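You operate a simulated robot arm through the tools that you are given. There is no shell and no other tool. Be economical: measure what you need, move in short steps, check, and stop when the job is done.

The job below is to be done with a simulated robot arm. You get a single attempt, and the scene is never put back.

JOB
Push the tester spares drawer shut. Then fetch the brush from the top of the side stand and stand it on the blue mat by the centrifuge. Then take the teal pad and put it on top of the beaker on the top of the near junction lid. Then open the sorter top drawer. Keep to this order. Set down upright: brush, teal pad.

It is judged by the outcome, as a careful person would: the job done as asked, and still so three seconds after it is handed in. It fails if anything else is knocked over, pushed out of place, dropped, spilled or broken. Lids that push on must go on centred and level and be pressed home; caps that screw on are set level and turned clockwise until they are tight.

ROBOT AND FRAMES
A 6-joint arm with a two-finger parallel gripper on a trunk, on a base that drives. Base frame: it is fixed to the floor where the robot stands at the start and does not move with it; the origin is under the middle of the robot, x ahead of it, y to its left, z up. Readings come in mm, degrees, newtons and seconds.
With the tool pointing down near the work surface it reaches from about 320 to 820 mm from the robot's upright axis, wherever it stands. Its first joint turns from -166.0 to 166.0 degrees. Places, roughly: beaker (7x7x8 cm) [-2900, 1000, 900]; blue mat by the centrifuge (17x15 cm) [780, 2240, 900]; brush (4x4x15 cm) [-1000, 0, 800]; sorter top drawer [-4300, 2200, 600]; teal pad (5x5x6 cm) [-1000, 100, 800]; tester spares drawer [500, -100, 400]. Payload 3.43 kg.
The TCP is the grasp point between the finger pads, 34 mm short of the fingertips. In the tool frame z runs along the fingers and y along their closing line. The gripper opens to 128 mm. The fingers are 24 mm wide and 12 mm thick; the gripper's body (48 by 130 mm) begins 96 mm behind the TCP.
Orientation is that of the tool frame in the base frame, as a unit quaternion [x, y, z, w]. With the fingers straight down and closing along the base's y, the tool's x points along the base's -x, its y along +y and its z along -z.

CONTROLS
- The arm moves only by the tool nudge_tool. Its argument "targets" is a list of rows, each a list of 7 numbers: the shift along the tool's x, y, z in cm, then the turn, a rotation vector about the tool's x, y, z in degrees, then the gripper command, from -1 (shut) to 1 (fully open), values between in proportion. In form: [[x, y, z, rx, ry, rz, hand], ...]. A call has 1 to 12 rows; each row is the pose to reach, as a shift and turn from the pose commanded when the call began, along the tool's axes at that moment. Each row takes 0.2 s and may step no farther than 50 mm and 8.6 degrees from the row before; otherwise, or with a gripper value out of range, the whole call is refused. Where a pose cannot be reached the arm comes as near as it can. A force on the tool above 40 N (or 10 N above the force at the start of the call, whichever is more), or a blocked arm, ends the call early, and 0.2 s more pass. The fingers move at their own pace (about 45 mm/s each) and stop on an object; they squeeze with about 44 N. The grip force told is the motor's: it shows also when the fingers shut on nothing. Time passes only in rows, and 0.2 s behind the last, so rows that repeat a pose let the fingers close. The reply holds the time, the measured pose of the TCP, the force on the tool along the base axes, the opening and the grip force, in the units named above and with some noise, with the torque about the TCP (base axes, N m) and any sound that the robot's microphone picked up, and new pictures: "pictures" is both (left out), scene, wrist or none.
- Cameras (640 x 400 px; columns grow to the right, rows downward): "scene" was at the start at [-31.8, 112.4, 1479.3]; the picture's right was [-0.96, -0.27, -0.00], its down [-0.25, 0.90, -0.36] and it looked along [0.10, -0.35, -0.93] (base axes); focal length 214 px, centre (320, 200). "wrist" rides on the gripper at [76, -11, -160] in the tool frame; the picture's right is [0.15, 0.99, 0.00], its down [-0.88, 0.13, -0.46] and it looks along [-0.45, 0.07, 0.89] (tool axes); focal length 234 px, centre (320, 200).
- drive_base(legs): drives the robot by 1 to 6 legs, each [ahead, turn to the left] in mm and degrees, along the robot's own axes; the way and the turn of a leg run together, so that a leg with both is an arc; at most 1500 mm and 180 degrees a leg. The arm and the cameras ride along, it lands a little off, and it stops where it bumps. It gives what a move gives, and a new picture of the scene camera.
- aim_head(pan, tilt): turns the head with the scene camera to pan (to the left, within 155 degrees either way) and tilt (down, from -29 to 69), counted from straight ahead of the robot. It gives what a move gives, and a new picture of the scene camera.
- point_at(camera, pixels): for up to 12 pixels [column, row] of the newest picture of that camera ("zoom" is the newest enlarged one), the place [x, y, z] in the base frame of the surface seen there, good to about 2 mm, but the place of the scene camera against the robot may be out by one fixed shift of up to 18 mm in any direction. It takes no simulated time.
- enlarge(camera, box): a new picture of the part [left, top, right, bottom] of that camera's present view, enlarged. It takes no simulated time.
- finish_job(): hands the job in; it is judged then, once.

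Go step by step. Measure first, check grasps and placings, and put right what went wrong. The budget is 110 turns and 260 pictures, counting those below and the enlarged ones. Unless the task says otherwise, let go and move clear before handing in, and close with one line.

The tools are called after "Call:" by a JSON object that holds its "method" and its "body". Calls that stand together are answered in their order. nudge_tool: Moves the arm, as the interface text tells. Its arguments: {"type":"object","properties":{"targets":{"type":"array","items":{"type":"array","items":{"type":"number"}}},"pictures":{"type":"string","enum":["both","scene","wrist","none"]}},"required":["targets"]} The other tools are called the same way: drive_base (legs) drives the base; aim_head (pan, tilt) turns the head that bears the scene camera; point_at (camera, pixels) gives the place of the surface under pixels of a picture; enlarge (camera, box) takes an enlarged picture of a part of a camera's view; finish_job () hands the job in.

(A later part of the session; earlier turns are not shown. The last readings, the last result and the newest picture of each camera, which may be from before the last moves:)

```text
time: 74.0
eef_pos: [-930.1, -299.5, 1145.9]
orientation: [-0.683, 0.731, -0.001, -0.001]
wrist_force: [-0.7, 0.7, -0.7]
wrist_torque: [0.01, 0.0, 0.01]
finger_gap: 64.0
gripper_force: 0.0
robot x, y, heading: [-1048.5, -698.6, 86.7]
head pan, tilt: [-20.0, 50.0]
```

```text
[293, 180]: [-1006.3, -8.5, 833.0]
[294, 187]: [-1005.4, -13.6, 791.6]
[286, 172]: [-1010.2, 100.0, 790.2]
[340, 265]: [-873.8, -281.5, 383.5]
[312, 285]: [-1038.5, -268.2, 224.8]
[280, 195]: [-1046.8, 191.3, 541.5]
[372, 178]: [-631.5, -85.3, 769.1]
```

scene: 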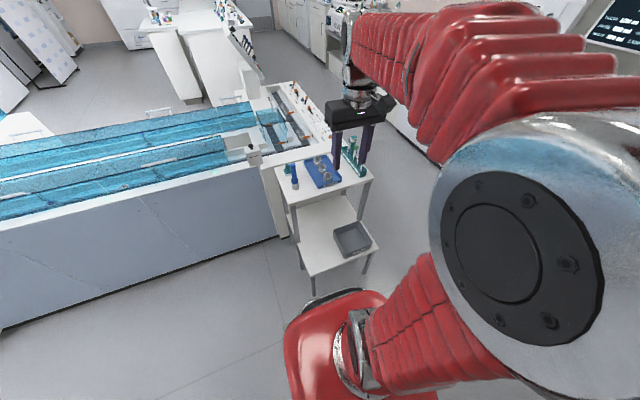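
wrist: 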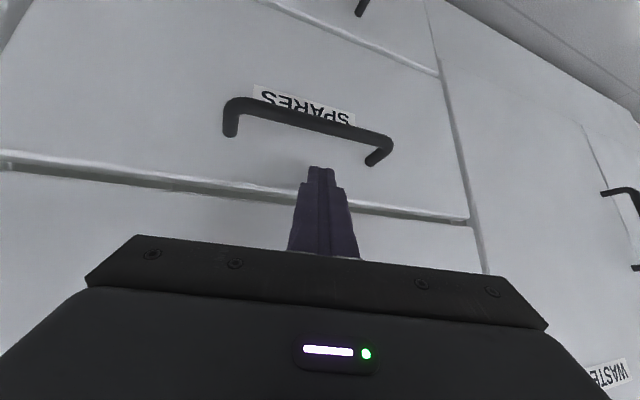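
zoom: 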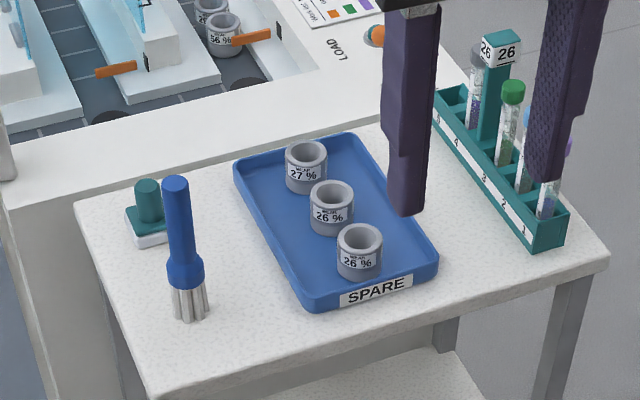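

The brush is at about (−1006,−5), standing from z≈770 to 920. I'll drive 100 mm nearer and then hover over it with the hand open.

Call:
{"method": "drive_base", "body": {"legs": [[100, 0]]}}

Call:
{"method": "nudge_tool", "body": {"targets": [[-3.1, 1.5, 2, 0, 0, 0, 1], [-6.3, 3, 4, 0, 0, 0, 1], [-9.4, 4.5, 6, 0, 0, 0, 1], [-12.5, 6, 8, 0, 0, 0, 1], [-15.7, 7.5, 10, 0, 0, 0, 1], [-18.8, 9, 12, 0, 0, 0, 1], [-18.8, 9, 12, 0, 0, 0, 1]], "pictures": "both"}}

```text
time: 75.3
eef_pos: [-923.5, -197.2, 1147.0]
orientation: [-0.683, 0.731, 0.0, -0.001]
wrist_force: [0.2, -0.3, -0.3]
wrist_torque: [-0.03, 0.0, -0.01]
finger_gap: 64.3
gripper_force: 0.0
robot x, y, heading: [-1044.9, -595.1, 86.7]
head pan, tilt: [-20.0, 50.0]
```

scene: 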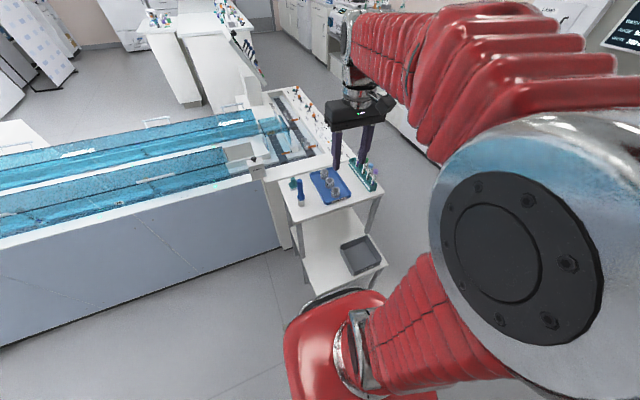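

```text
time: 76.9
eef_pos: [-1001.7, -3.6, 1024.5]
orientation: [-0.683, 0.73, -0.001, -0.001]
wrist_force: [-0.3, 0.5, 0.0]
wrist_torque: [0.0, 0.0, 0.05]
finger_gap: 127.6
gripper_force: 0.1
robot x, y, heading: [-1041.7, -602.5, 86.4]
head pan, tilt: [-20.0, 50.0]
```

scene: 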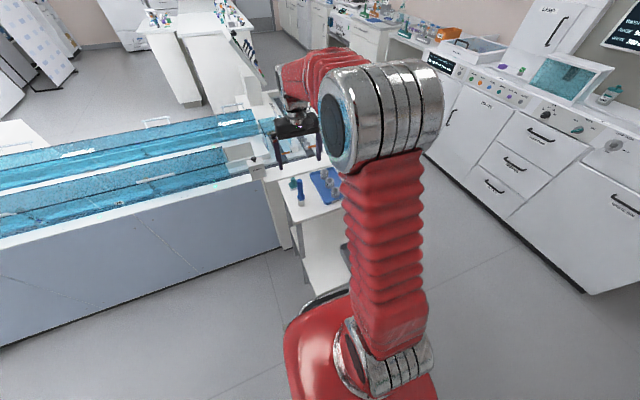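
wrist: 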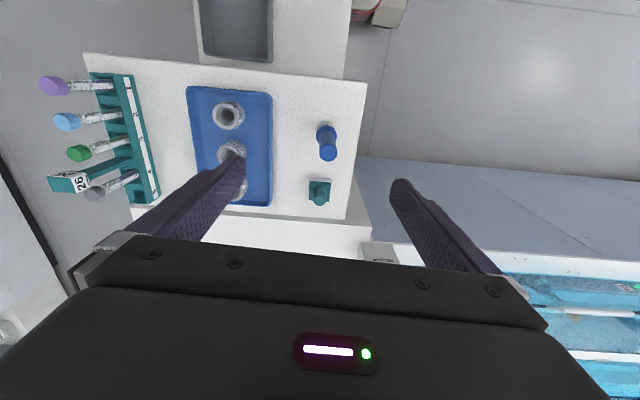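

Call:
{"method": "point_at", "body": {"camera": "wrist", "pixels": [[328, 155], [326, 140], [326, 128], [320, 198], [318, 182], [305, 130], [270, 150]]}}

Call:
{"method": "enlarge", "body": {"camera": "wrist", "box": [270, 100, 390, 230]}}

```text
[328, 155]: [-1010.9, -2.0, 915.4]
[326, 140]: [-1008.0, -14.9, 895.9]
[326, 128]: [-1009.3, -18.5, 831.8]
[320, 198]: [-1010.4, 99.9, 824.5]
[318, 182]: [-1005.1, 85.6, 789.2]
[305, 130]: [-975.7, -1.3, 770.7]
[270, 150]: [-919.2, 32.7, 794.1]
```

```text
3.08 times, centred on (330, 165) of wrist
```

zoom: 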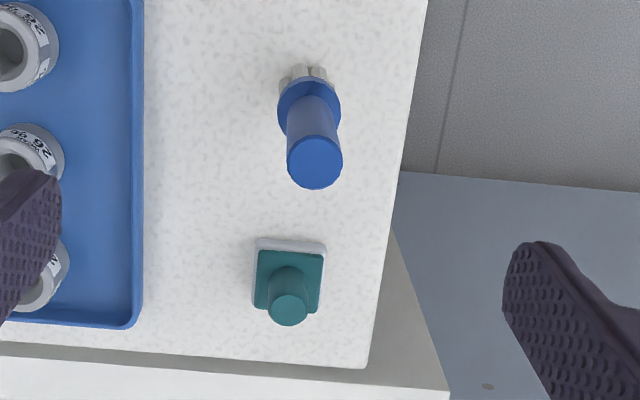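

The brush handle's axis is at about (−1010,−3) with its top at z≈916. I'll go down with a 64 mm gap to TCP z≈868.

Call:
{"method": "nudge_tool", "body": {"targets": [[0.1, 0.85, 3, 0, 0, 0, 0], [0.1, 0.85, 6, 0, 0, 0, 0], [0.1, 0.85, 9, 0, 0, 0, 0], [0.1, 0.85, 12, 0, 0, 0, 0], [0.1, 0.85, 15.65, 0, 0, 0, 0]], "pictures": "wrist"}}

```text
time: 78.1
eef_pos: [-1005.9, -6.6, 869.3]
orientation: [-0.683, 0.731, 0.0, 0.0]
wrist_force: [-0.1, -0.1, 0.6]
wrist_torque: [0.02, 0.0, 0.01]
finger_gap: 64.3
gripper_force: 0.1
robot x, y, heading: [-1044.1, -597.3, 86.4]
head pan, tilt: [-20.0, 50.0]
```

wrist: 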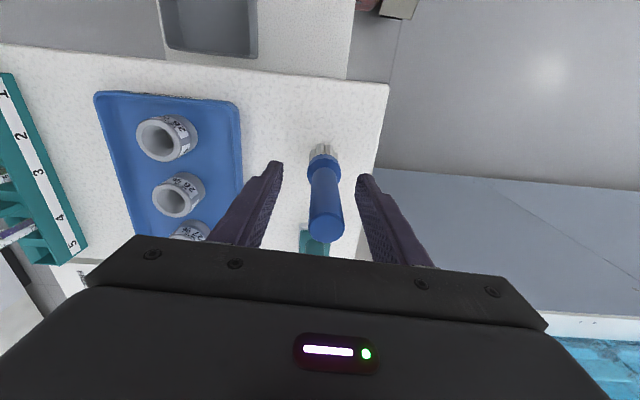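

The brush sits between the pads. I'll centre by 4 mm and close.

Call:
{"method": "nudge_tool", "body": {"targets": [[-0.3, 0.4, 0, 0, 0, 0, 0], [-0.3, 0.4, 0, 0, 0, 0, -1], [-0.3, 0.4, 0, 0, 0, 0, -1], [-0.3, 0.4, 0, 0, 0, 0, -1], [-0.3, 0.4, 0, 0, 0, 0, -1], [-0.3, 0.4, 0, 0, 0, 0, -1]], "pictures": "wrist"}}

```text
time: 79.5
eef_pos: [-1010.9, -2.0, 870.0]
orientation: [-0.682, 0.731, -0.001, -0.001]
wrist_force: [-0.4, 0.7, -0.2]
wrist_torque: [0.01, -0.03, -0.03]
finger_gap: 20.8
gripper_force: 44.3
robot x, y, heading: [-1043.8, -597.6, 86.4]
head pan, tilt: [-20.0, 50.0]
```

wrist: 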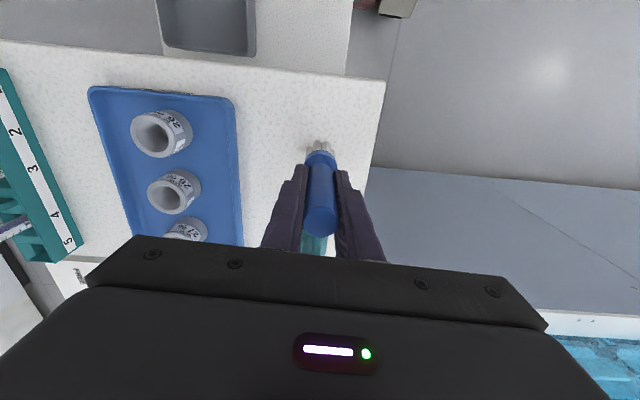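

The brush is gripped (gap 20.8 mm, 44 N), with its base about 100 mm below the TCP. I'll lift it and pull in.

Call:
{"method": "nudge_tool", "body": {"targets": [[0, 0, -3, 0, 0, 0, -1], [0, 0, -7, 0, 0, 0, -1], [0, 0, -11, 0, 0, 0, -1], [0, 0, -15.5, 0, 0, 0, -1], [0, 0, -20, 0, 0, 0, -1], [0, 0, -24.5, 0, 0, 0, -1], [0, 0, -29, 0, 0, 0, -1], [4, 0, -30, 0, 0, 0, -1], [8, 0, -30, 0, 0, 0, -1], [12, 0, -30, 0, 0, 0, -1], [16, 0, -30, 0, 0, 0, -1], [19, 0, -30, 0, 0, 0, -1]], "pictures": "scene"}}

```text
time: 82.1
eef_pos: [-1022.5, -193.7, 1171.0]
orientation: [-0.683, 0.731, -0.001, 0.0]
wrist_force: [0.7, -0.4, -0.9]
wrist_torque: [-0.02, -0.03, -0.02]
finger_gap: 20.3
gripper_force: 43.9
robot x, y, heading: [-1043.4, -596.7, 86.3]
head pan, tilt: [-20.0, 50.0]
```

scene: 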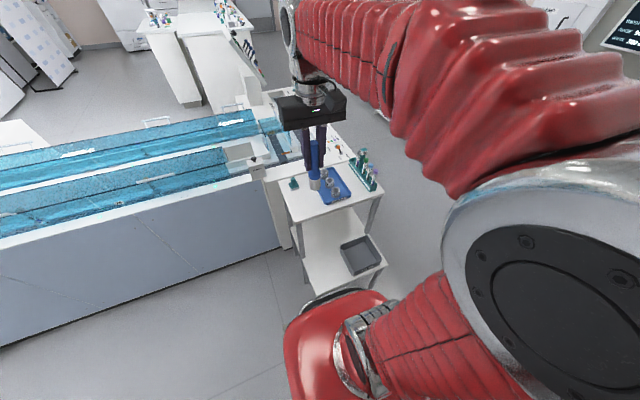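

The brush is held upright. The base odometry disagrees with the hand by about 97 mm in x, and I trust the hand reading. I'll back out and turn to head for the corridor.

Call:
{"method": "drive_base", "body": {"legs": [[-100, 0], [0, -86.5], [940, 0], [0, 90]]}}

Call:
{"method": "aim_head", "body": {"pan": 5, "tilt": 35}}

```text
time: 100.2
eef_pos: [-118.0, -284.5, 1169.7]
orientation: [-0.703, 0.711, -0.001, -0.001]
wrist_force: [0.1, 0.3, -0.4]
wrist_torque: [0.04, 0.0, 0.01]
finger_gap: 20.4
gripper_force: 43.3
robot x, y, heading: [-78.9, -690.9, 89.7]
head pan, tilt: [-20.0, 50.0]
```

scene: 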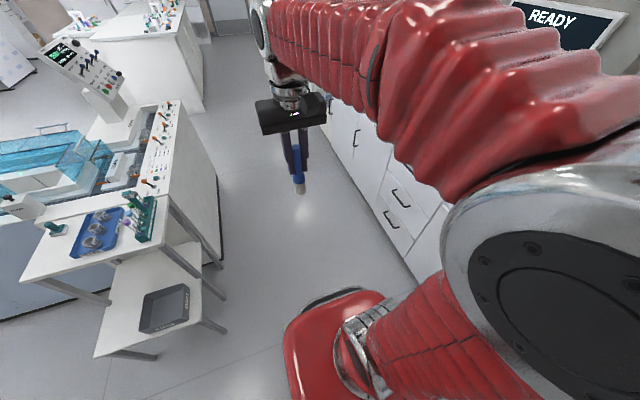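

```text
time: 101.1
eef_pos: [-119.1, -284.5, 1171.8]
orientation: [-0.702, 0.712, 0.0, -0.001]
wrist_force: [-1.0, -0.2, -0.2]
wrist_torque: [0.01, -0.02, -0.01]
finger_gap: 20.6
gripper_force: 43.7
robot x, y, heading: [-75.5, -690.3, 89.6]
head pan, tilt: [5.0, 35.0]
```

scene: 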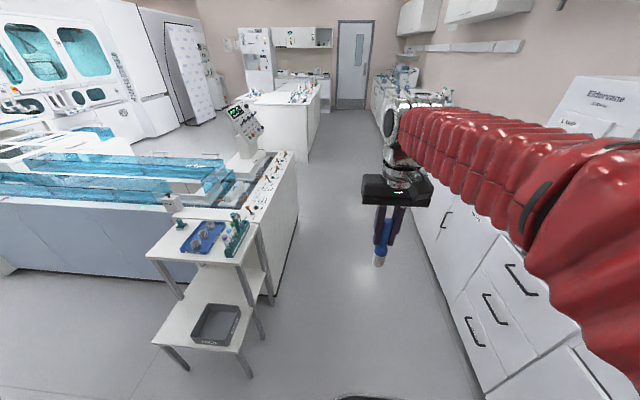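

Call:
{"method": "point_at", "body": {"camera": "scene", "pixels": [[285, 230], [235, 250], [500, 260], [480, 290], [420, 220], [395, 150], [215, 325], [180, 222]]}}

```text
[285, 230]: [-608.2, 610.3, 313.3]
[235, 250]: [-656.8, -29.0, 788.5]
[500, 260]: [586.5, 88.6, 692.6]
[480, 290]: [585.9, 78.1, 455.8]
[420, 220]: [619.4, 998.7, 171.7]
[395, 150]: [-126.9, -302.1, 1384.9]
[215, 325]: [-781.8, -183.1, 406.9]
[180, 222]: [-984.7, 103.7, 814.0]
```

The frame is consistent: cabinet fronts at x=586, line machine at x=−608, so I'm mid-corridor. I'll drive up to y≈2220 and face the counter.

Call:
{"method": "drive_base", "body": {"legs": [[1460, 0], [1450, 0], [0, -90]]}}

Call:
{"method": "aim_head", "body": {"pan": 5, "tilt": 45}}

```text
time: 125.1
eef_pos: [393.1, 2295.7, 1171.9]
orientation: [-0.016, 1.0, 0.0, 0.0]
wrist_force: [0.2, 0.1, -0.7]
wrist_torque: [-0.02, -0.01, -0.01]
finger_gap: 20.6
gripper_force: 44.1
robot x, y, heading: [-10.9, 2277.9, 2.5]
head pan, tilt: [5.0, 35.0]
```

scene: 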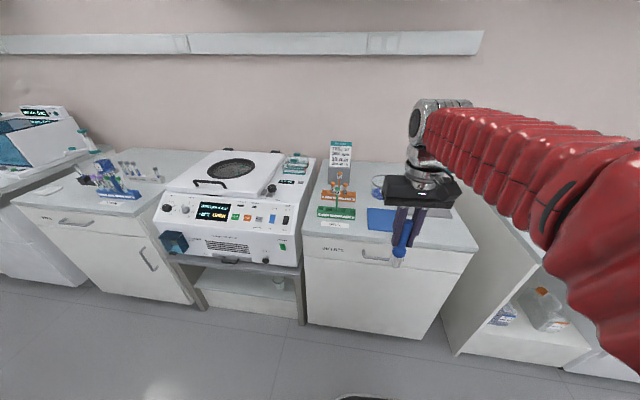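

```text
time: 125.8
eef_pos: [391.7, 2297.8, 1171.6]
orientation: [-0.016, 1.0, -0.001, -0.001]
wrist_force: [0.3, -0.2, -0.4]
wrist_torque: [0.02, -0.01, 0.0]
finger_gap: 20.3
gripper_force: 43.9
robot x, y, heading: [-9.2, 2276.0, 2.3]
head pan, tilt: [5.0, 45.0]
```

scene: 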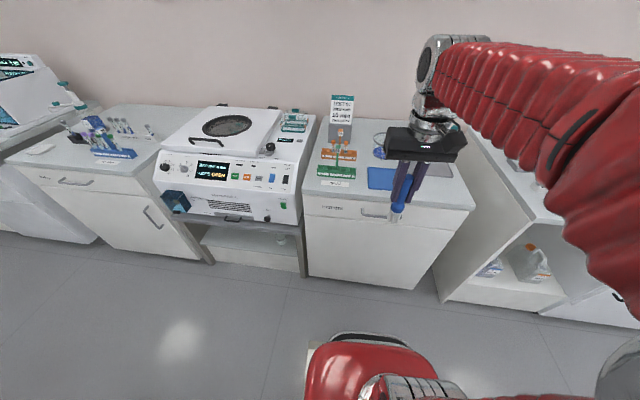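

Call:
{"method": "enlarge", "body": {"camera": "scene", "box": [290, 90, 480, 230]}}

Call:
{"method": "point_at", "body": {"camera": "scene", "pixels": [[369, 168], [369, 188], [392, 178], [380, 178], [385, 190], [340, 210], [430, 200], [400, 212], [470, 205]]}}

```text
2.86 times, centred on (385, 160) of scene
```

zoom: 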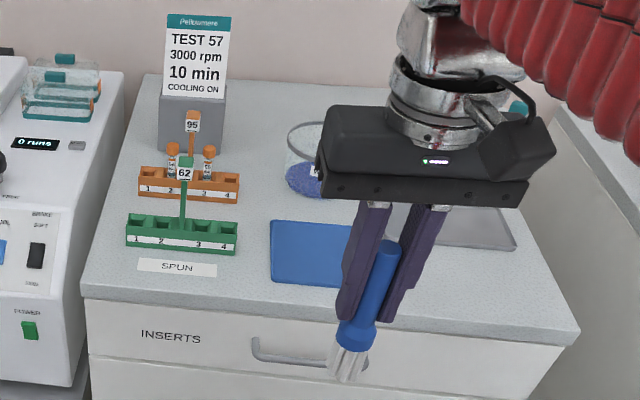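

```text
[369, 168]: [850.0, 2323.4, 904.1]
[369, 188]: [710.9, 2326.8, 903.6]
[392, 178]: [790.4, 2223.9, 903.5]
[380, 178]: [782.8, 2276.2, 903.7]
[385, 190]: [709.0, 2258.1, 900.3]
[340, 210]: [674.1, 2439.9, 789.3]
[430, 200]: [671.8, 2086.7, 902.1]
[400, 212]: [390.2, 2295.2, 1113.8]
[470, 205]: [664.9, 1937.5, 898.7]
```

The mat spans x 710–855 and y about 2156–2326, with its centre at about (781,2240,904). I'll drive 200 mm closer.

Call:
{"method": "drive_base", "body": {"legs": [[200, -2]]}}

```text
time: 127.6
eef_pos: [585.3, 2284.5, 1172.2]
orientation: [0.003, 1.0, 0.0, -0.001]
wrist_force: [0.1, 0.9, -0.9]
wrist_torque: [0.01, 0.0, -0.02]
finger_gap: 20.5
gripper_force: 43.8
robot x, y, heading: [178.7, 2278.8, -0.0]
head pan, tilt: [5.0, 45.0]
```

scene: 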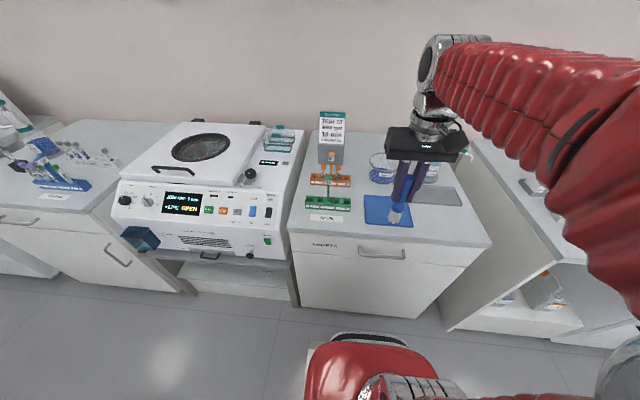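

Call:
{"method": "point_at", "body": {"camera": "scene", "pixels": [[466, 152], [376, 168], [432, 172], [384, 180], [330, 130], [328, 190], [410, 215], [367, 222], [366, 198]]}}

Call:
{"method": "nudge_tool", "body": {"targets": [[-4, -0.9, 0, 0, 0, 0, -1], [-8, -1.8, 0, 0, 0, 0, -1], [-12, -2.7, 0, 0, 0, 0, -1], [-16, -3.6, 0, 0, 0, 0, -1], [-19.3, -4.4, 0, 0, 0, 0, -1], [-19.3, -4.4, 0, 0, 0, 0, -1]], "pictures": "both"}}

```text
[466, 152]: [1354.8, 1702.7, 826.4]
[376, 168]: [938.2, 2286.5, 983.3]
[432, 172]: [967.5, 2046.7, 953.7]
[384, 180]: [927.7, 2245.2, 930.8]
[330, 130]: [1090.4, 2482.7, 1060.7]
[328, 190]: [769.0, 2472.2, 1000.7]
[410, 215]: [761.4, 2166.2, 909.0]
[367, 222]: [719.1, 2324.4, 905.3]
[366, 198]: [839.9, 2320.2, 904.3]
```

```text
time: 129.0
eef_pos: [776.0, 2239.4, 1173.1]
orientation: [0.002, 1.0, 0.0, -0.001]
wrist_force: [0.2, -1.2, -1.1]
wrist_torque: [0.0, 0.02, -0.01]
finger_gap: 20.4
gripper_force: 44.8
robot x, y, heading: [182.1, 2283.8, 0.0]
head pan, tilt: [5.0, 45.0]
```

scene: 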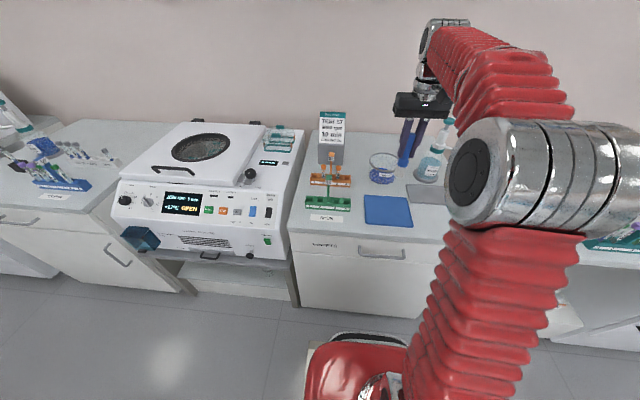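
wrist: 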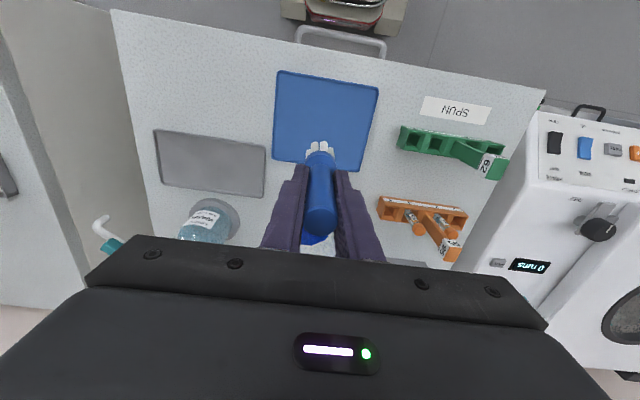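

Call:
{"method": "point_at", "body": {"camera": "wrist", "pixels": [[281, 73], [376, 90], [275, 158], [358, 168], [290, 120], [322, 150], [310, 145]]}}

```text
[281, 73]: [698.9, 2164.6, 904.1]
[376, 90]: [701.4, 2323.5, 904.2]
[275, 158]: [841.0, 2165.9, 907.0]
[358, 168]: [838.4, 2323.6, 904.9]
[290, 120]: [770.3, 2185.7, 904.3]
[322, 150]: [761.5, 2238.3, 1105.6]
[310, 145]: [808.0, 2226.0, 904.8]
```

The wrist camera puts the mat centre at (769,2244,904.5). I'll lower to just above contact, at TCP z≈1008.

Call:
{"method": "nudge_tool", "body": {"targets": [[0.7, 0.4, 4, 0, 0, 0, -1], [0.7, 0.4, 8, 0, 0, 0, -1], [0.7, 0.4, 12, 0, 0, 0, -1], [0.7, 0.4, 14.5, 0, 0, 0, -1], [0.7, 0.4, 16.4, 0, 0, 0, -1], [0.7, 0.4, 16.4, 0, 0, 0, -1]], "pictures": "wrist"}}

Call:
{"method": "nudge_tool", "body": {"targets": [[0, 0, 0.15, 0, 0, 0, -1], [0, 0, 0.3, 0, 0, 0, -1], [0, 0, 0.4, 0, 0, 0, -1], [0, 0, 0.4, 0, 0, 0, -1]], "pictures": "none"}}

```text
time: 130.4
eef_pos: [770.1, 2242.8, 1008.6]
orientation: [0.004, 1.0, 0.0, -0.001]
wrist_force: [0.3, 0.2, -1.2]
wrist_torque: [0.0, 0.02, -0.01]
finger_gap: 20.3
gripper_force: 43.4
robot x, y, heading: [174.4, 2284.2, -0.1]
head pan, tilt: [5.0, 45.0]
```

wrist: 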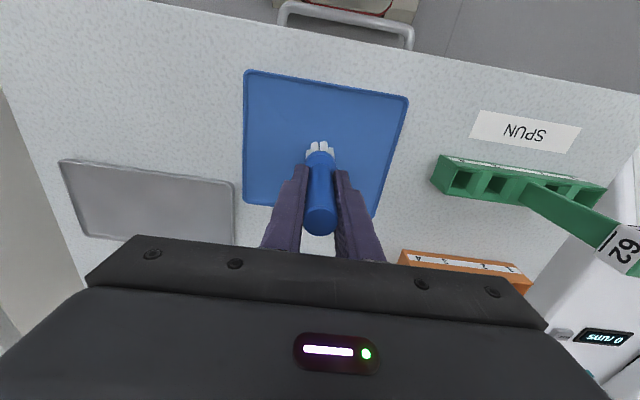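

```text
time: 131.5
eef_pos: [771.0, 2244.8, 1008.0]
orientation: [0.003, 1.0, 0.0, 0.002]
wrist_force: [-1.2, 1.2, 4.2]
wrist_torque: [0.06, 0.11, -0.06]
finger_gap: 20.5
gripper_force: 43.9
robot x, y, heading: [179.9, 2282.3, -0.1]
head pan, tilt: [5.0, 45.0]
stopped in row 4: the force on the tool passed its limit at 40 N (the readings are from after the stop); the commanded pose is now the measured one
```

The brush base is on the mat (40 N contact, now 4 N). I'll open the fingers and rise.

Call:
{"method": "nudge_tool", "body": {"targets": [[0, 0, 0, 0, 0, 0, -0.5], [0, 0, 0, 0, 0, 0, -0.3], [0, 0, 0, 0, 0, 0, 0], [0, 0, 0, 0, 0, 0, 0], [0, 0, -3, 0, 0, 0, 0], [0, 0, -7, 0, 0, 0, 0], [0, 0, -11.5, 0, 0, 0, 0], [0, 0, -16, 0, 0, 0, 0]], "pictures": "wrist"}}

```text
time: 133.3
eef_pos: [770.2, 2240.7, 1167.5]
orientation: [0.003, 1.0, 0.0, 0.0]
wrist_force: [-0.6, -0.2, 0.0]
wrist_torque: [0.01, -0.01, 0.01]
finger_gap: 64.0
gripper_force: 0.1
robot x, y, heading: [182.4, 2280.0, 0.0]
head pan, tilt: [5.0, 45.0]
```

wrist: 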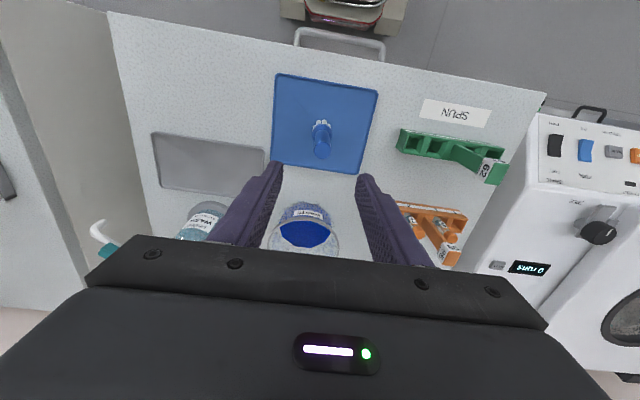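

The brush stands upright on the mat. I'll pull the arm in and drive back toward the stand.

Call:
{"method": "nudge_tool", "body": {"targets": [[4.8, 0, 0, 0, 0, 0, 0], [9.6, 0, 0, 0, 0, 0, 0], [14.4, 0, 0, 0, 0, 0, 0], [19, 0, 0, 0, 0, 0, 0]], "pictures": "scene"}}

Call:
{"method": "drive_base", "body": {"legs": [[-190, 0], [0, -90], [1460, 0], [1450, 0], [0, -90]]}}

```text
time: 134.3
eef_pos: [579.0, 2243.8, 1168.2]
orientation: [0.003, 1.0, 0.0, 0.001]
wrist_force: [0.1, 0.5, 0.3]
wrist_torque: [0.01, 0.05, 0.01]
finger_gap: 64.0
gripper_force: 0.1
robot x, y, heading: [177.4, 2282.0, 0.1]
head pan, tilt: [5.0, 45.0]
```

scene: 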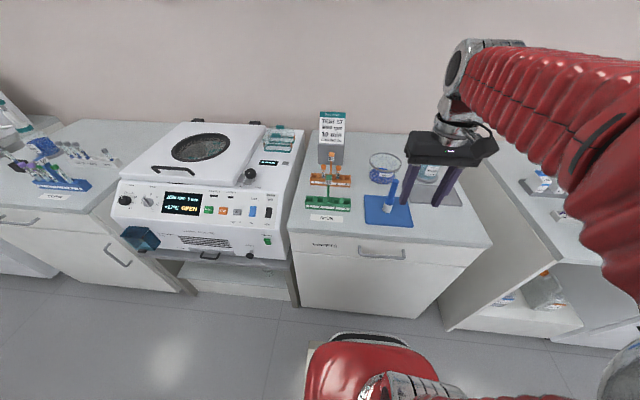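

```text
time: 165.8
eef_pos: [-524.9, -577.3, 1167.9]
orientation: [0.998, -0.06, -0.001, 0.0]
wrist_force: [-0.9, -0.2, 0.5]
wrist_torque: [0.02, 0.03, 0.01]
finger_gap: 64.0
gripper_force: 0.1
robot x, y, heading: [-138.0, -701.8, 173.8]
head pan, tilt: [5.0, 45.0]
```

scene: 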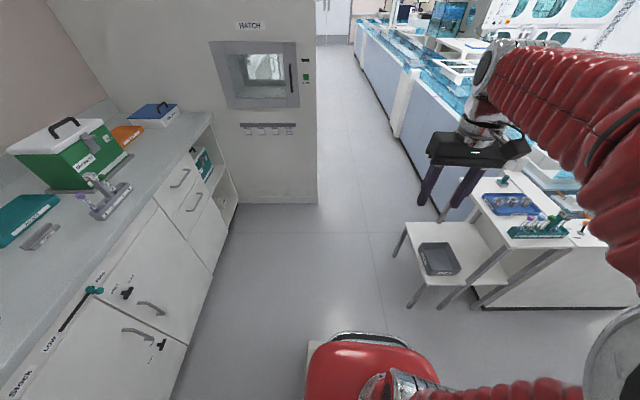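

Call:
{"method": "point_at", "body": {"camera": "scene", "pixels": [[370, 342], [320, 348], [425, 355], [370, 338], [505, 182], [412, 245], [415, 300], [515, 270]]}}

```text
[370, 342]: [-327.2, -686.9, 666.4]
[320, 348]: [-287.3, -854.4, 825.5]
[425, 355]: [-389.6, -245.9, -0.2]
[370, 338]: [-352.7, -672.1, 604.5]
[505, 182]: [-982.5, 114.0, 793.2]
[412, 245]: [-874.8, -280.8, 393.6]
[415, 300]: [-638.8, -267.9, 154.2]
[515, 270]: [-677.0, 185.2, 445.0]
```

The robot reading matches the nose position, so it can be trusted. I'll line up along −x, drive beside the stand, turn to it and close in.

Call:
{"method": "drive_base", "body": {"legs": [[0, 6], [880, 0], [0, -90], [100, 0]]}}

```text
time: 178.9
eef_pos: [-952.6, -202.5, 1169.4]
orientation: [-0.707, 0.707, 0.001, 0.002]
wrist_force: [-0.1, -0.1, -0.2]
wrist_torque: [-0.02, 0.02, 0.01]
finger_gap: 64.3
gripper_force: 0.1
robot x, y, heading: [-1061.4, -609.9, 90.5]
head pan, tilt: [5.0, 45.0]
```

scene: 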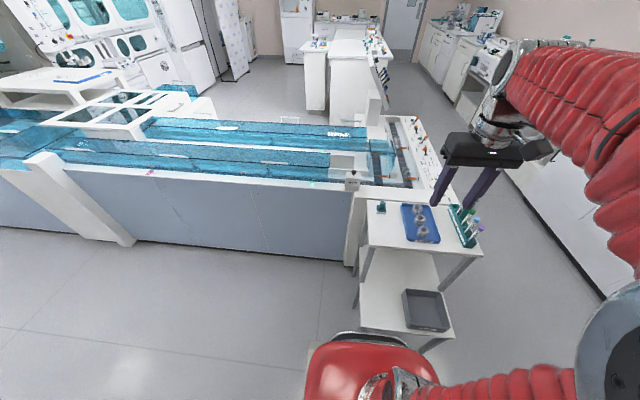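

Call:
{"method": "point_at", "body": {"camera": "scene", "pixels": [[352, 178], [352, 186], [381, 206], [345, 165], [357, 190]]}}

Call:
{"method": "nudge_tool", "body": {"targets": [[-3.7, 0.7, 2.1, 0, 0, 0, 0.3], [-7.4, 1.4, 4.2, 0, 0, 0, 0.3], [-11.1, 2.1, 6.3, 0, 0, 0, 0.3], [-14.8, 2.8, 8.4, 0, 0, 0, 0.3], [-18.5, 3.5, 10.5, 0, 0, 0, 0.3], [-22.2, 4.2, 12.6, 0, 0, 0, 0.3], [-25.9, 4.9, 14.7, 0, 0, 0, 0.3], [-29.3, 5.5, 16.5, 0, 0, 0, 0.3], [-29.3, 5.5, 16.5, 0, 0, 0, 0.3]], "pictures": "wrist"}}

```text
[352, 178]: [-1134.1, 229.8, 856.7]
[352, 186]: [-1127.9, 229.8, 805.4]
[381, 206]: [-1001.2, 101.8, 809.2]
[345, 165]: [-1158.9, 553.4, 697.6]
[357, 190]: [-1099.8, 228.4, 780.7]
```

```text
time: 180.9
eef_pos: [-1003.0, 90.7, 1005.0]
orientation: [0.707, -0.707, -0.002, -0.002]
wrist_force: [0.9, 0.6, -0.3]
wrist_torque: [-0.02, -0.02, -0.02]
finger_gap: 83.2
gripper_force: 0.0
robot x, y, heading: [-1059.6, -605.9, 90.7]
head pan, tilt: [5.0, 45.0]
```

wrist: 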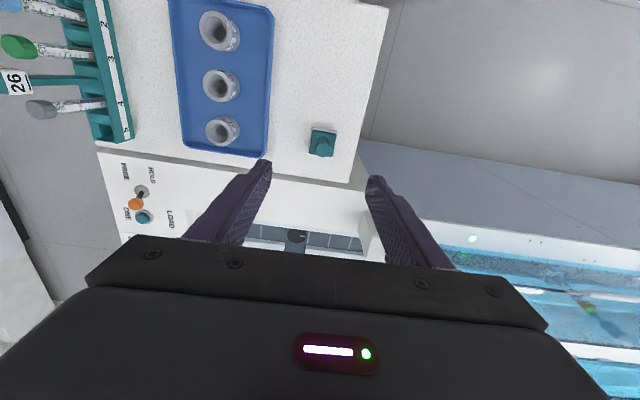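

Call:
{"method": "enlarge", "body": {"camera": "wrist", "box": [290, 110, 360, 170]}}

Call:
{"method": "point_at", "body": {"camera": "wrist", "pixels": [[325, 150], [322, 140], [312, 150], [312, 131], [334, 133], [330, 157], [300, 140], [325, 145]]}}

```text
6.67 times, centred on (325, 140) of wrist
```

zoom: 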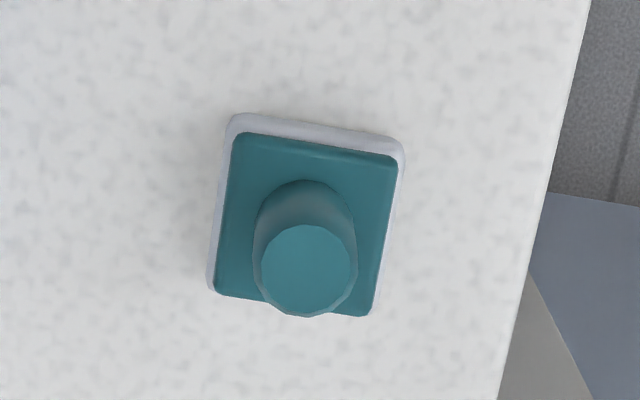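

```text
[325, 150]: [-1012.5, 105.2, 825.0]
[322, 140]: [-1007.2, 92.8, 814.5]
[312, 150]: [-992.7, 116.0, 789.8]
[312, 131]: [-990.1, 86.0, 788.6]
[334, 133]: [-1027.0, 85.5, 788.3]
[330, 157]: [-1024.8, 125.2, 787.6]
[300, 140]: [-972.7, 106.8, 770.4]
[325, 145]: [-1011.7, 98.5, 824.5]
```

The knob's axis is at about (−1010,105), its top at z≈825 and the block top at z≈789. I'll descend to just above first.

Call:
{"method": "nudge_tool", "body": {"targets": [[-1.4, 0.7, 4, 0, 0, 0, -0.2], [-1.4, 0.7, 8, 0, 0, 0, -0.2], [-1.4, 0.7, 11, 0, 0, 0, -0.2], [-1.4, 0.7, 13, 0, 0, 0, -0.2], [-1.4, 0.7, 13, 0, 0, 0, -0.2]], "pictures": "wrist"}}

```text
time: 182.1
eef_pos: [-1016.0, 102.9, 873.8]
orientation: [-0.707, 0.707, 0.002, 0.002]
wrist_force: [0.3, -0.1, 0.4]
wrist_torque: [0.01, 0.02, 0.0]
finger_gap: 51.3
gripper_force: 0.0
robot x, y, heading: [-1058.3, -603.3, 90.6]
head pan, tilt: [5.0, 45.0]
```

wrist: 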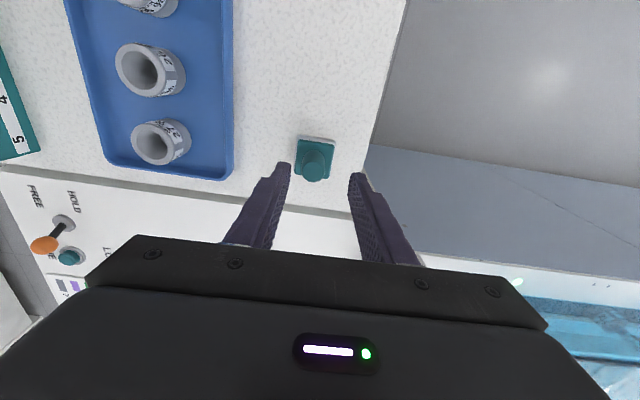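

Call:
{"method": "point_at", "body": {"camera": "wrist", "pixels": [[314, 168], [313, 160], [326, 168], [302, 168], [299, 175], [334, 142], [333, 178], [314, 174]]}}

```text
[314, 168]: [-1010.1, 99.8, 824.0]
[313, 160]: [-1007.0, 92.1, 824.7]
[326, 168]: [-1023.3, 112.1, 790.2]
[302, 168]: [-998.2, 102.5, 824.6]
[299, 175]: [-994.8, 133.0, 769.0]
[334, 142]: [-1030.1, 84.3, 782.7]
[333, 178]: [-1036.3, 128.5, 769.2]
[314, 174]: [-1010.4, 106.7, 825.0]
```

Call:
{"method": "nudge_tool", "body": {"targets": [[-0.05, -0.45, 2, 0, 0, 0, -0.2], [-0.05, -0.45, 4, 0, 0, 0, -0.2], [-0.05, -0.45, 4.5, 0, 0, 0, -0.2], [-0.05, -0.45, 4.5, 0, 0, 0, -1], [-0.05, -0.45, 4.5, 0, 0, 0, -1], [-0.05, -0.45, 4.5, 0, 0, 0, -1], [-0.05, -0.45, 4.5, 0, 0, 0, -1]], "pictures": "wrist"}}

```text
time: 183.7
eef_pos: [-1010.4, 103.6, 831.0]
orientation: [0.707, -0.707, -0.001, -0.001]
wrist_force: [-0.3, 0.7, -1.1]
wrist_torque: [0.01, 0.0, 0.0]
finger_gap: 21.8
gripper_force: 44.0
robot x, y, heading: [-1058.1, -599.9, 90.7]
head pan, tilt: [5.0, 45.0]
```

wrist: 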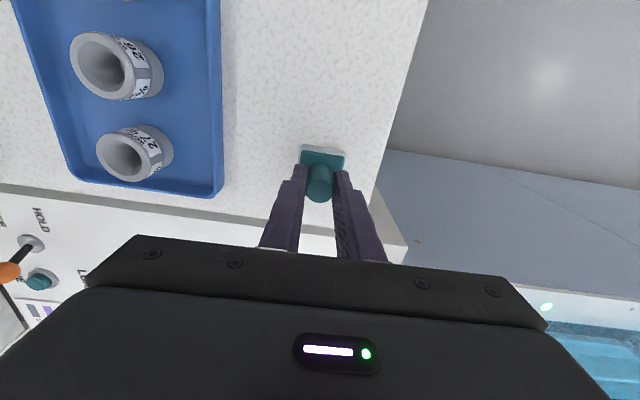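

The pad is gripped (gap 21.8 mm), with its base about 60 mm below the TCP. I'll lift it, retract, and look for the beaker.

Call:
{"method": "nudge_tool", "body": {"targets": [[0, 0, -3, 0, 0, 0, -1], [0, 0, -7, 0, 0, 0, -1], [0, 0, -11, 0, 0, 0, -1], [0, 0, -15.5, 0, 0, 0, -1], [0, 0, -20, 0, 0, 0, -1], [0, 0, -24.5, 0, 0, 0, -1], [4, 0, -29, 0, 0, 0, -1], [8.5, 0, -31, 0, 0, 0, -1], [13, 0, -33, 0, 0, 0, -1], [18, 0, -33, 0, 0, 0, -1], [23, 0, -33, 0, 0, 0, -1], [28, 0, -33, 0, 0, 0, -1]], "pictures": "none"}}

Call:
{"method": "aim_head", "body": {"pan": 45, "tilt": 28}}

```text
refused: row 7 steps farther than a row can; nothing moved
```

```text
time: 184.8
eef_pos: [-1010.1, 104.4, 829.3]
orientation: [0.707, -0.707, -0.001, -0.002]
wrist_force: [0.1, -1.2, -0.3]
wrist_torque: [0.01, 0.03, 0.02]
finger_gap: 22.0
gripper_force: 44.2
robot x, y, heading: [-1057.6, -601.9, 90.6]
head pan, tilt: [45.0, 28.0]
```

scene: 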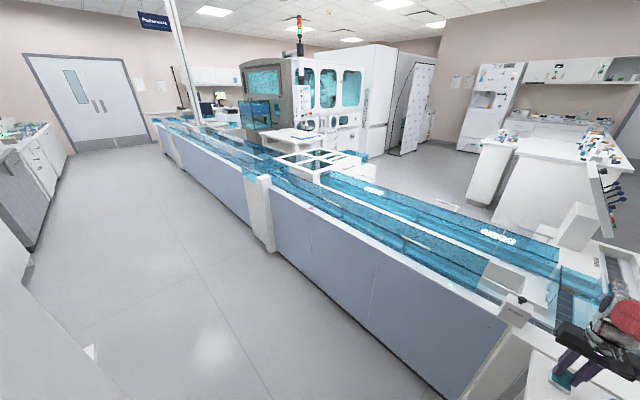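

Call:
{"method": "nudge_tool", "body": {"targets": [[0, 0, -3, 0, 0, 0, -1], [0, 0, -7, 0, 0, 0, -1], [0, 0, -11, 0, 0, 0, -1], [0, 0, -15.5, 0, 0, 0, -1], [0, 0, -20, 0, 0, 0, -1], [0, 0, -24.5, 0, 0, 0, -1], [3, 0, -28, 0, 0, 0, -1], [7, 0, -30, 0, 0, 0, -1], [11.5, 0, -32, 0, 0, 0, -1], [16, 0, -33, 0, 0, 0, -1], [20.8, 0, -33, 0, 0, 0, -1], [25.6, 0, -33, 0, 0, 0, -1]], "pictures": "none"}}

Call:
{"method": "enlarge", "body": {"camera": "scene", "box": [230, 90, 420, 210]}}

Call:
{"method": "point_at", "body": {"camera": "scene", "pixels": [[325, 165], [345, 153], [310, 135], [300, 175], [262, 195], [305, 160], [270, 250], [365, 175], [200, 132]]}}

```text
time: 187.4
eef_pos: [-1012.9, -155.4, 1159.2]
orientation: [-0.707, 0.707, 0.0, 0.001]
wrist_force: [0.5, 0.7, 0.4]
wrist_torque: [-0.03, -0.03, -0.04]
finger_gap: 21.8
gripper_force: 43.8
robot x, y, heading: [-1056.9, -605.8, 90.4]
head pan, tilt: [45.0, 28.0]
```

```text
3.33 times, centred on (325, 150) of scene
```

zoom: 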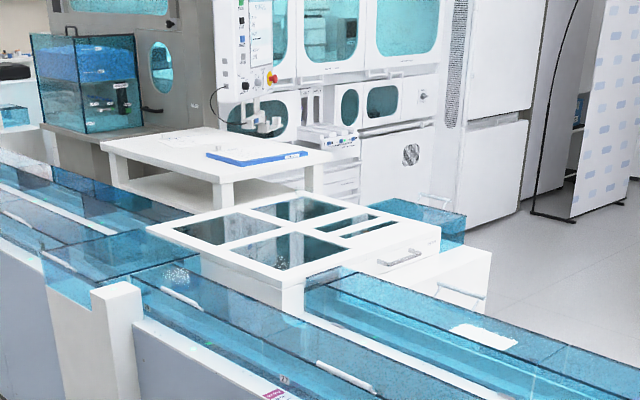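

```text
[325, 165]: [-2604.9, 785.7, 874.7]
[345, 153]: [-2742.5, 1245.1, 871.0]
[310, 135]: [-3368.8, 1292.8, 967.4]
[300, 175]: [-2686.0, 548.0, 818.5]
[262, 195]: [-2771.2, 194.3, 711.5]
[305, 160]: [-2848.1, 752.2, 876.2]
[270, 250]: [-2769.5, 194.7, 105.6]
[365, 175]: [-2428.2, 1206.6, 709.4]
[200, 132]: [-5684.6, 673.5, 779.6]
```

The junction lid is a white frame at about x −2850…−2550, y 750…1250, z 875. It's too far in from this side, so I'll go round by the corridor to the north side.

Call:
{"method": "drive_base", "body": {"legs": [[-100, 0], [0, -90], [1050, 0], [0, 90], [1460, 0], [1000, 0]]}}

Call:
{"method": "aim_head", "body": {"pan": 75, "tilt": 30}}

```text
time: 222.1
eef_pos: [231.7, 2173.0, 1159.5]
orientation: [-0.68, 0.733, 0.001, 0.001]
wrist_force: [0.0, 0.2, 0.3]
wrist_torque: [0.0, -0.02, 0.0]
finger_gap: 22.3
gripper_force: 43.7
robot x, y, heading: [153.6, 1729.4, 86.4]
head pan, tilt: [45.0, 28.0]
```

scene: 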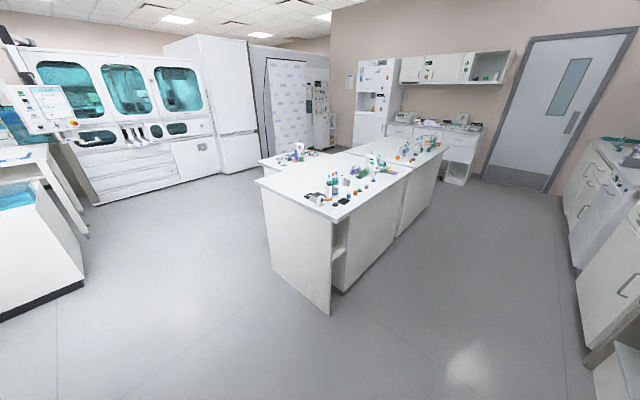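

```text
time: 223.0
eef_pos: [230.2, 2172.5, 1161.1]
orientation: [-0.681, 0.733, 0.002, 0.001]
wrist_force: [0.7, 1.2, 0.4]
wrist_torque: [-0.01, -0.01, 0.0]
finger_gap: 22.4
gripper_force: 44.2
robot x, y, heading: [155.3, 1727.3, 86.7]
head pan, tilt: [75.0, 30.0]
```

scene: 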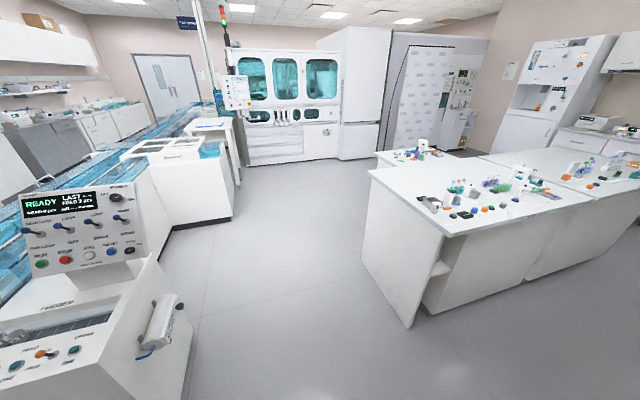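

Call:
{"method": "enlarge", "body": {"camera": "scene", "box": [90, 90, 360, 240]}}

Call:
{"method": "point_at", "body": {"camera": "scene", "pixels": [[230, 215], [175, 228], [188, 335], [370, 190], [408, 325], [385, 165], [240, 165], [180, 150], [155, 150], [280, 140], [235, 125], [345, 150]]}}

```text
2.37 times, centred on (225, 165) of scene
```

zoom: 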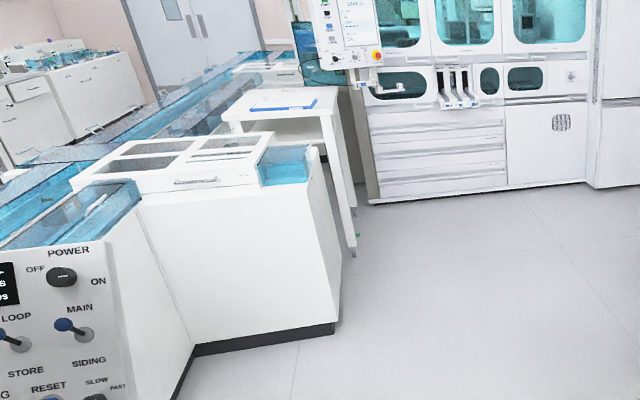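

```text
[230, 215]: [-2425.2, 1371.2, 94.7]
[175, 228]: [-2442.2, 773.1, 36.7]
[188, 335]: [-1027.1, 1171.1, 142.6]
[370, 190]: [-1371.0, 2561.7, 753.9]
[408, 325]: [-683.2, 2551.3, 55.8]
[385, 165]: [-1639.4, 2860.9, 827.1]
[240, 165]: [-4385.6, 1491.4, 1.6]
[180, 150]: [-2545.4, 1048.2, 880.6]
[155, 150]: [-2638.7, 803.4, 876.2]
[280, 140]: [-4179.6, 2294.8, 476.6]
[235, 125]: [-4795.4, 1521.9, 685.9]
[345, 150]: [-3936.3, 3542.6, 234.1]
```

The lid's cabinet spans x from −2430 westward and y 773–1371, with its top at z≈880. The gap to the island at y>2550 is wide, so I'll drive west along y≈1730 for a closer look.

Call:
{"method": "drive_base", "body": {"legs": [[0, 93.5], [1500, 0], [800, 0]]}}

Call:
{"method": "aim_head", "body": {"pan": 35, "tilt": 38}}

```text
time: 243.7
eef_pos: [-2590.6, 1659.8, 1161.1]
orientation: [1.0, 0.013, 0.001, 0.0]
wrist_force: [0.7, 0.4, -0.3]
wrist_torque: [-0.05, -0.02, 0.0]
finger_gap: 22.3
gripper_force: 44.3
robot x, y, heading: [-2141.3, 1628.7, -177.7]
head pan, tilt: [75.0, 30.0]
stopped in leg 3: the robot was blocked; the commanded pose is now the measured one
```

scene: 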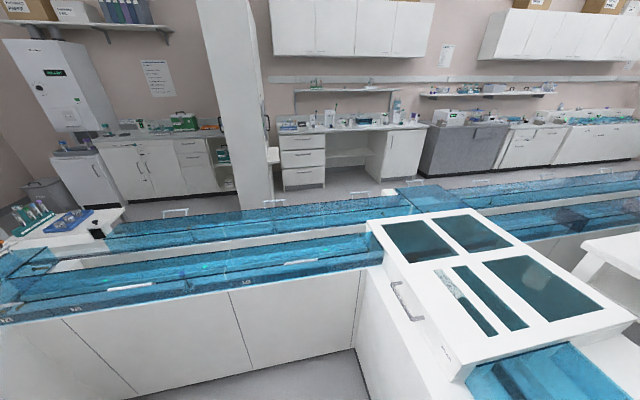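

```text
time: 244.7
eef_pos: [-2590.5, 1658.7, 1160.7]
orientation: [1.0, 0.013, -0.001, 0.0]
wrist_force: [-0.5, 1.2, -0.4]
wrist_torque: [0.02, -0.01, -0.02]
finger_gap: 22.4
gripper_force: 44.4
robot x, y, heading: [-2142.5, 1625.3, -176.9]
head pan, tilt: [35.0, 38.0]
```

scene: 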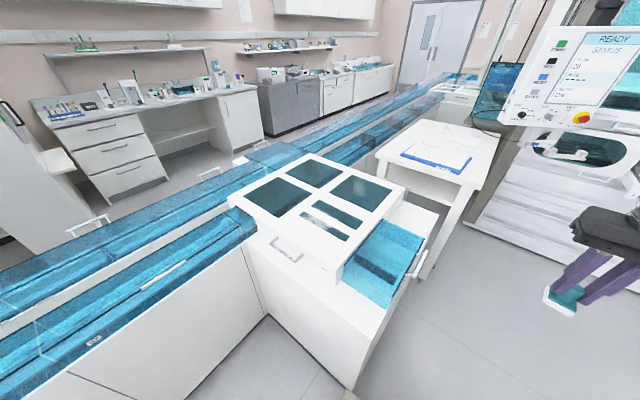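

Call:
{"method": "enlarge", "body": {"camera": "scene", "box": [225, 140, 425, 270]}}

Call:
{"method": "point_at", "body": {"camera": "scene", "pixels": [[320, 210], [328, 222], [340, 234], [310, 155], [405, 190], [340, 280], [230, 200], [345, 390], [440, 210], [420, 160], [430, 280], [490, 195]]}}

```text
3.08 times, centred on (325, 205) of scene
```

zoom: 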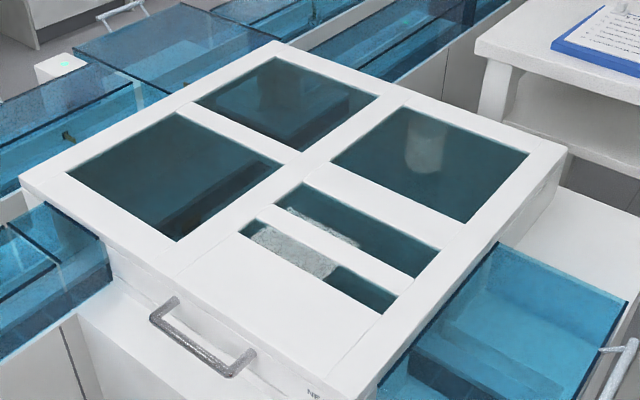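

```text
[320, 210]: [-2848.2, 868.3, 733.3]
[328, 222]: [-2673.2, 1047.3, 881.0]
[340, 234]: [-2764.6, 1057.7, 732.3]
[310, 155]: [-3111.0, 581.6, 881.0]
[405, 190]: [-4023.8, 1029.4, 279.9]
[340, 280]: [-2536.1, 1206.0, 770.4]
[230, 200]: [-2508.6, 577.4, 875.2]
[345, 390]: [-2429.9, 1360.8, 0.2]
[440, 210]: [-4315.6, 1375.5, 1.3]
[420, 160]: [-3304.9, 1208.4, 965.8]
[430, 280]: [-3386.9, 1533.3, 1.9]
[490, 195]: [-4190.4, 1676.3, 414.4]
```

There's a faint clear beaker shape in the rear-right window, near scene (359,186). I'll zoom in there.

Call:
{"method": "enlarge", "body": {"camera": "scene", "box": [325, 160, 400, 215]}}

Call:
{"method": "point_at", "body": {"camera": "scene", "pixels": [[356, 175], [360, 178], [359, 182], [359, 186], [359, 190], [357, 194], [363, 194], [375, 200]]}}

```text
7.27 times, centred on (362, 188) of scene
```

zoom: 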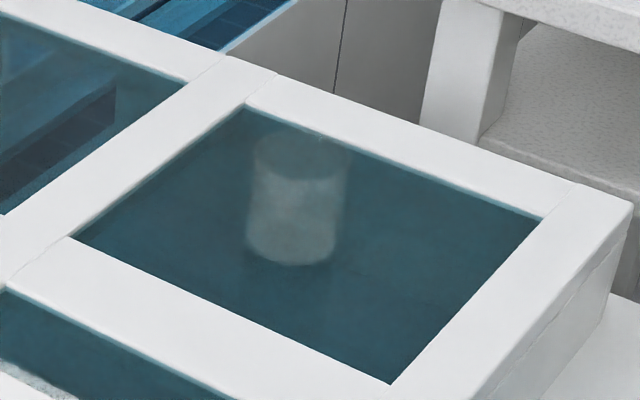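

```text
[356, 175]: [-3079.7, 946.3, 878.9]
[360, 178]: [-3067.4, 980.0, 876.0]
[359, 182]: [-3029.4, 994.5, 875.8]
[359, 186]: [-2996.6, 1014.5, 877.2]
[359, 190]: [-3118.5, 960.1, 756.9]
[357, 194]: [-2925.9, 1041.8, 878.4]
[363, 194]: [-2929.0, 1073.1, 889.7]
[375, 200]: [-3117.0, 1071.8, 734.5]
```

Call:
{"method": "point_at", "body": {"camera": "scene", "pixels": [[418, 272], [424, 262], [455, 190], [380, 150], [500, 135], [427, 225], [400, 275], [428, 255], [470, 250]]}}

Call:
{"method": "enlarge", "body": {"camera": "scene", "box": [350, 120, 550, 320]}}

```text
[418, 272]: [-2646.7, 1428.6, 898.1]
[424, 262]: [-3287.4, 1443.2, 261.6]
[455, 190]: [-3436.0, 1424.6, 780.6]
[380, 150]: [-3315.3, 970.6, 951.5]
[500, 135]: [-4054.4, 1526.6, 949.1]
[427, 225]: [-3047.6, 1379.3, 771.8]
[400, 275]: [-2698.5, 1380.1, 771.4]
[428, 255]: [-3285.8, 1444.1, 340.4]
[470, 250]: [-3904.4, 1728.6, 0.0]
```

```text
2.00 times, centred on (450, 220) of scene
```

zoom: 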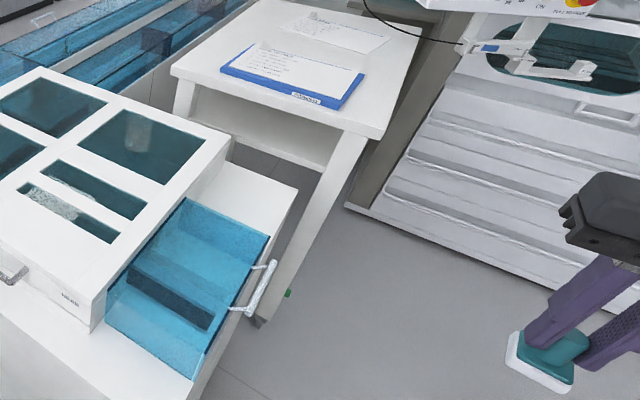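

North of the lid is clear from y≈1450. I'll go to about (−2900,1770) and face −y.

Call:
{"method": "drive_base", "body": {"legs": [[0, -14], [770, 0], [0, 100]]}}

Call:
{"method": "aim_head", "body": {"pan": 5, "tilt": 48}}

```text
time: 245.5
eef_pos: [-2589.5, 1661.6, 1162.2]
orientation: [1.0, 0.011, 0.0, 0.0]
wrist_force: [-0.5, -0.6, -0.6]
wrist_torque: [0.01, 0.01, 0.0]
finger_gap: 22.2
gripper_force: 43.8
robot x, y, heading: [-2140.3, 1623.1, -177.4]
head pan, tilt: [35.0, 38.0]
stopped in leg 1: the robot was blocked; the commanded pose is now the measured one
```

scene: 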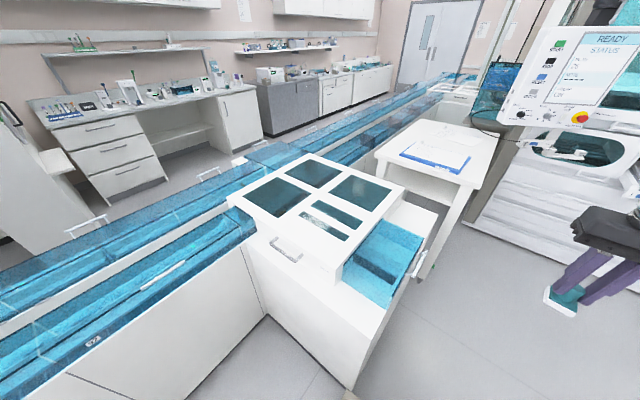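

```text
time: 246.4
eef_pos: [-2590.2, 1661.5, 1161.4]
orientation: [1.0, 0.011, 0.0, 0.0]
wrist_force: [0.2, 0.2, -0.3]
wrist_torque: [0.03, 0.03, 0.01]
finger_gap: 22.5
gripper_force: 43.9
robot x, y, heading: [-2141.0, 1625.7, -177.4]
head pan, tilt: [5.0, 48.0]
```

scene: 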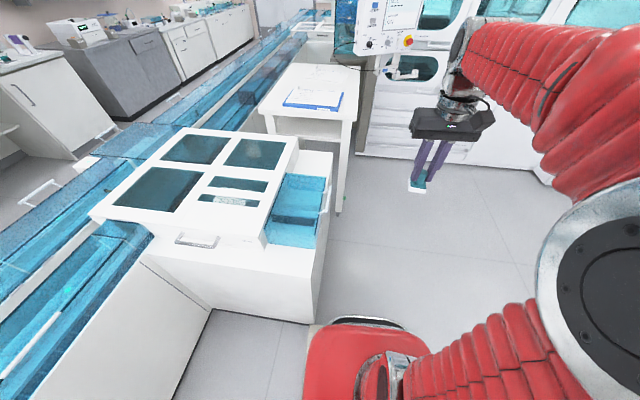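

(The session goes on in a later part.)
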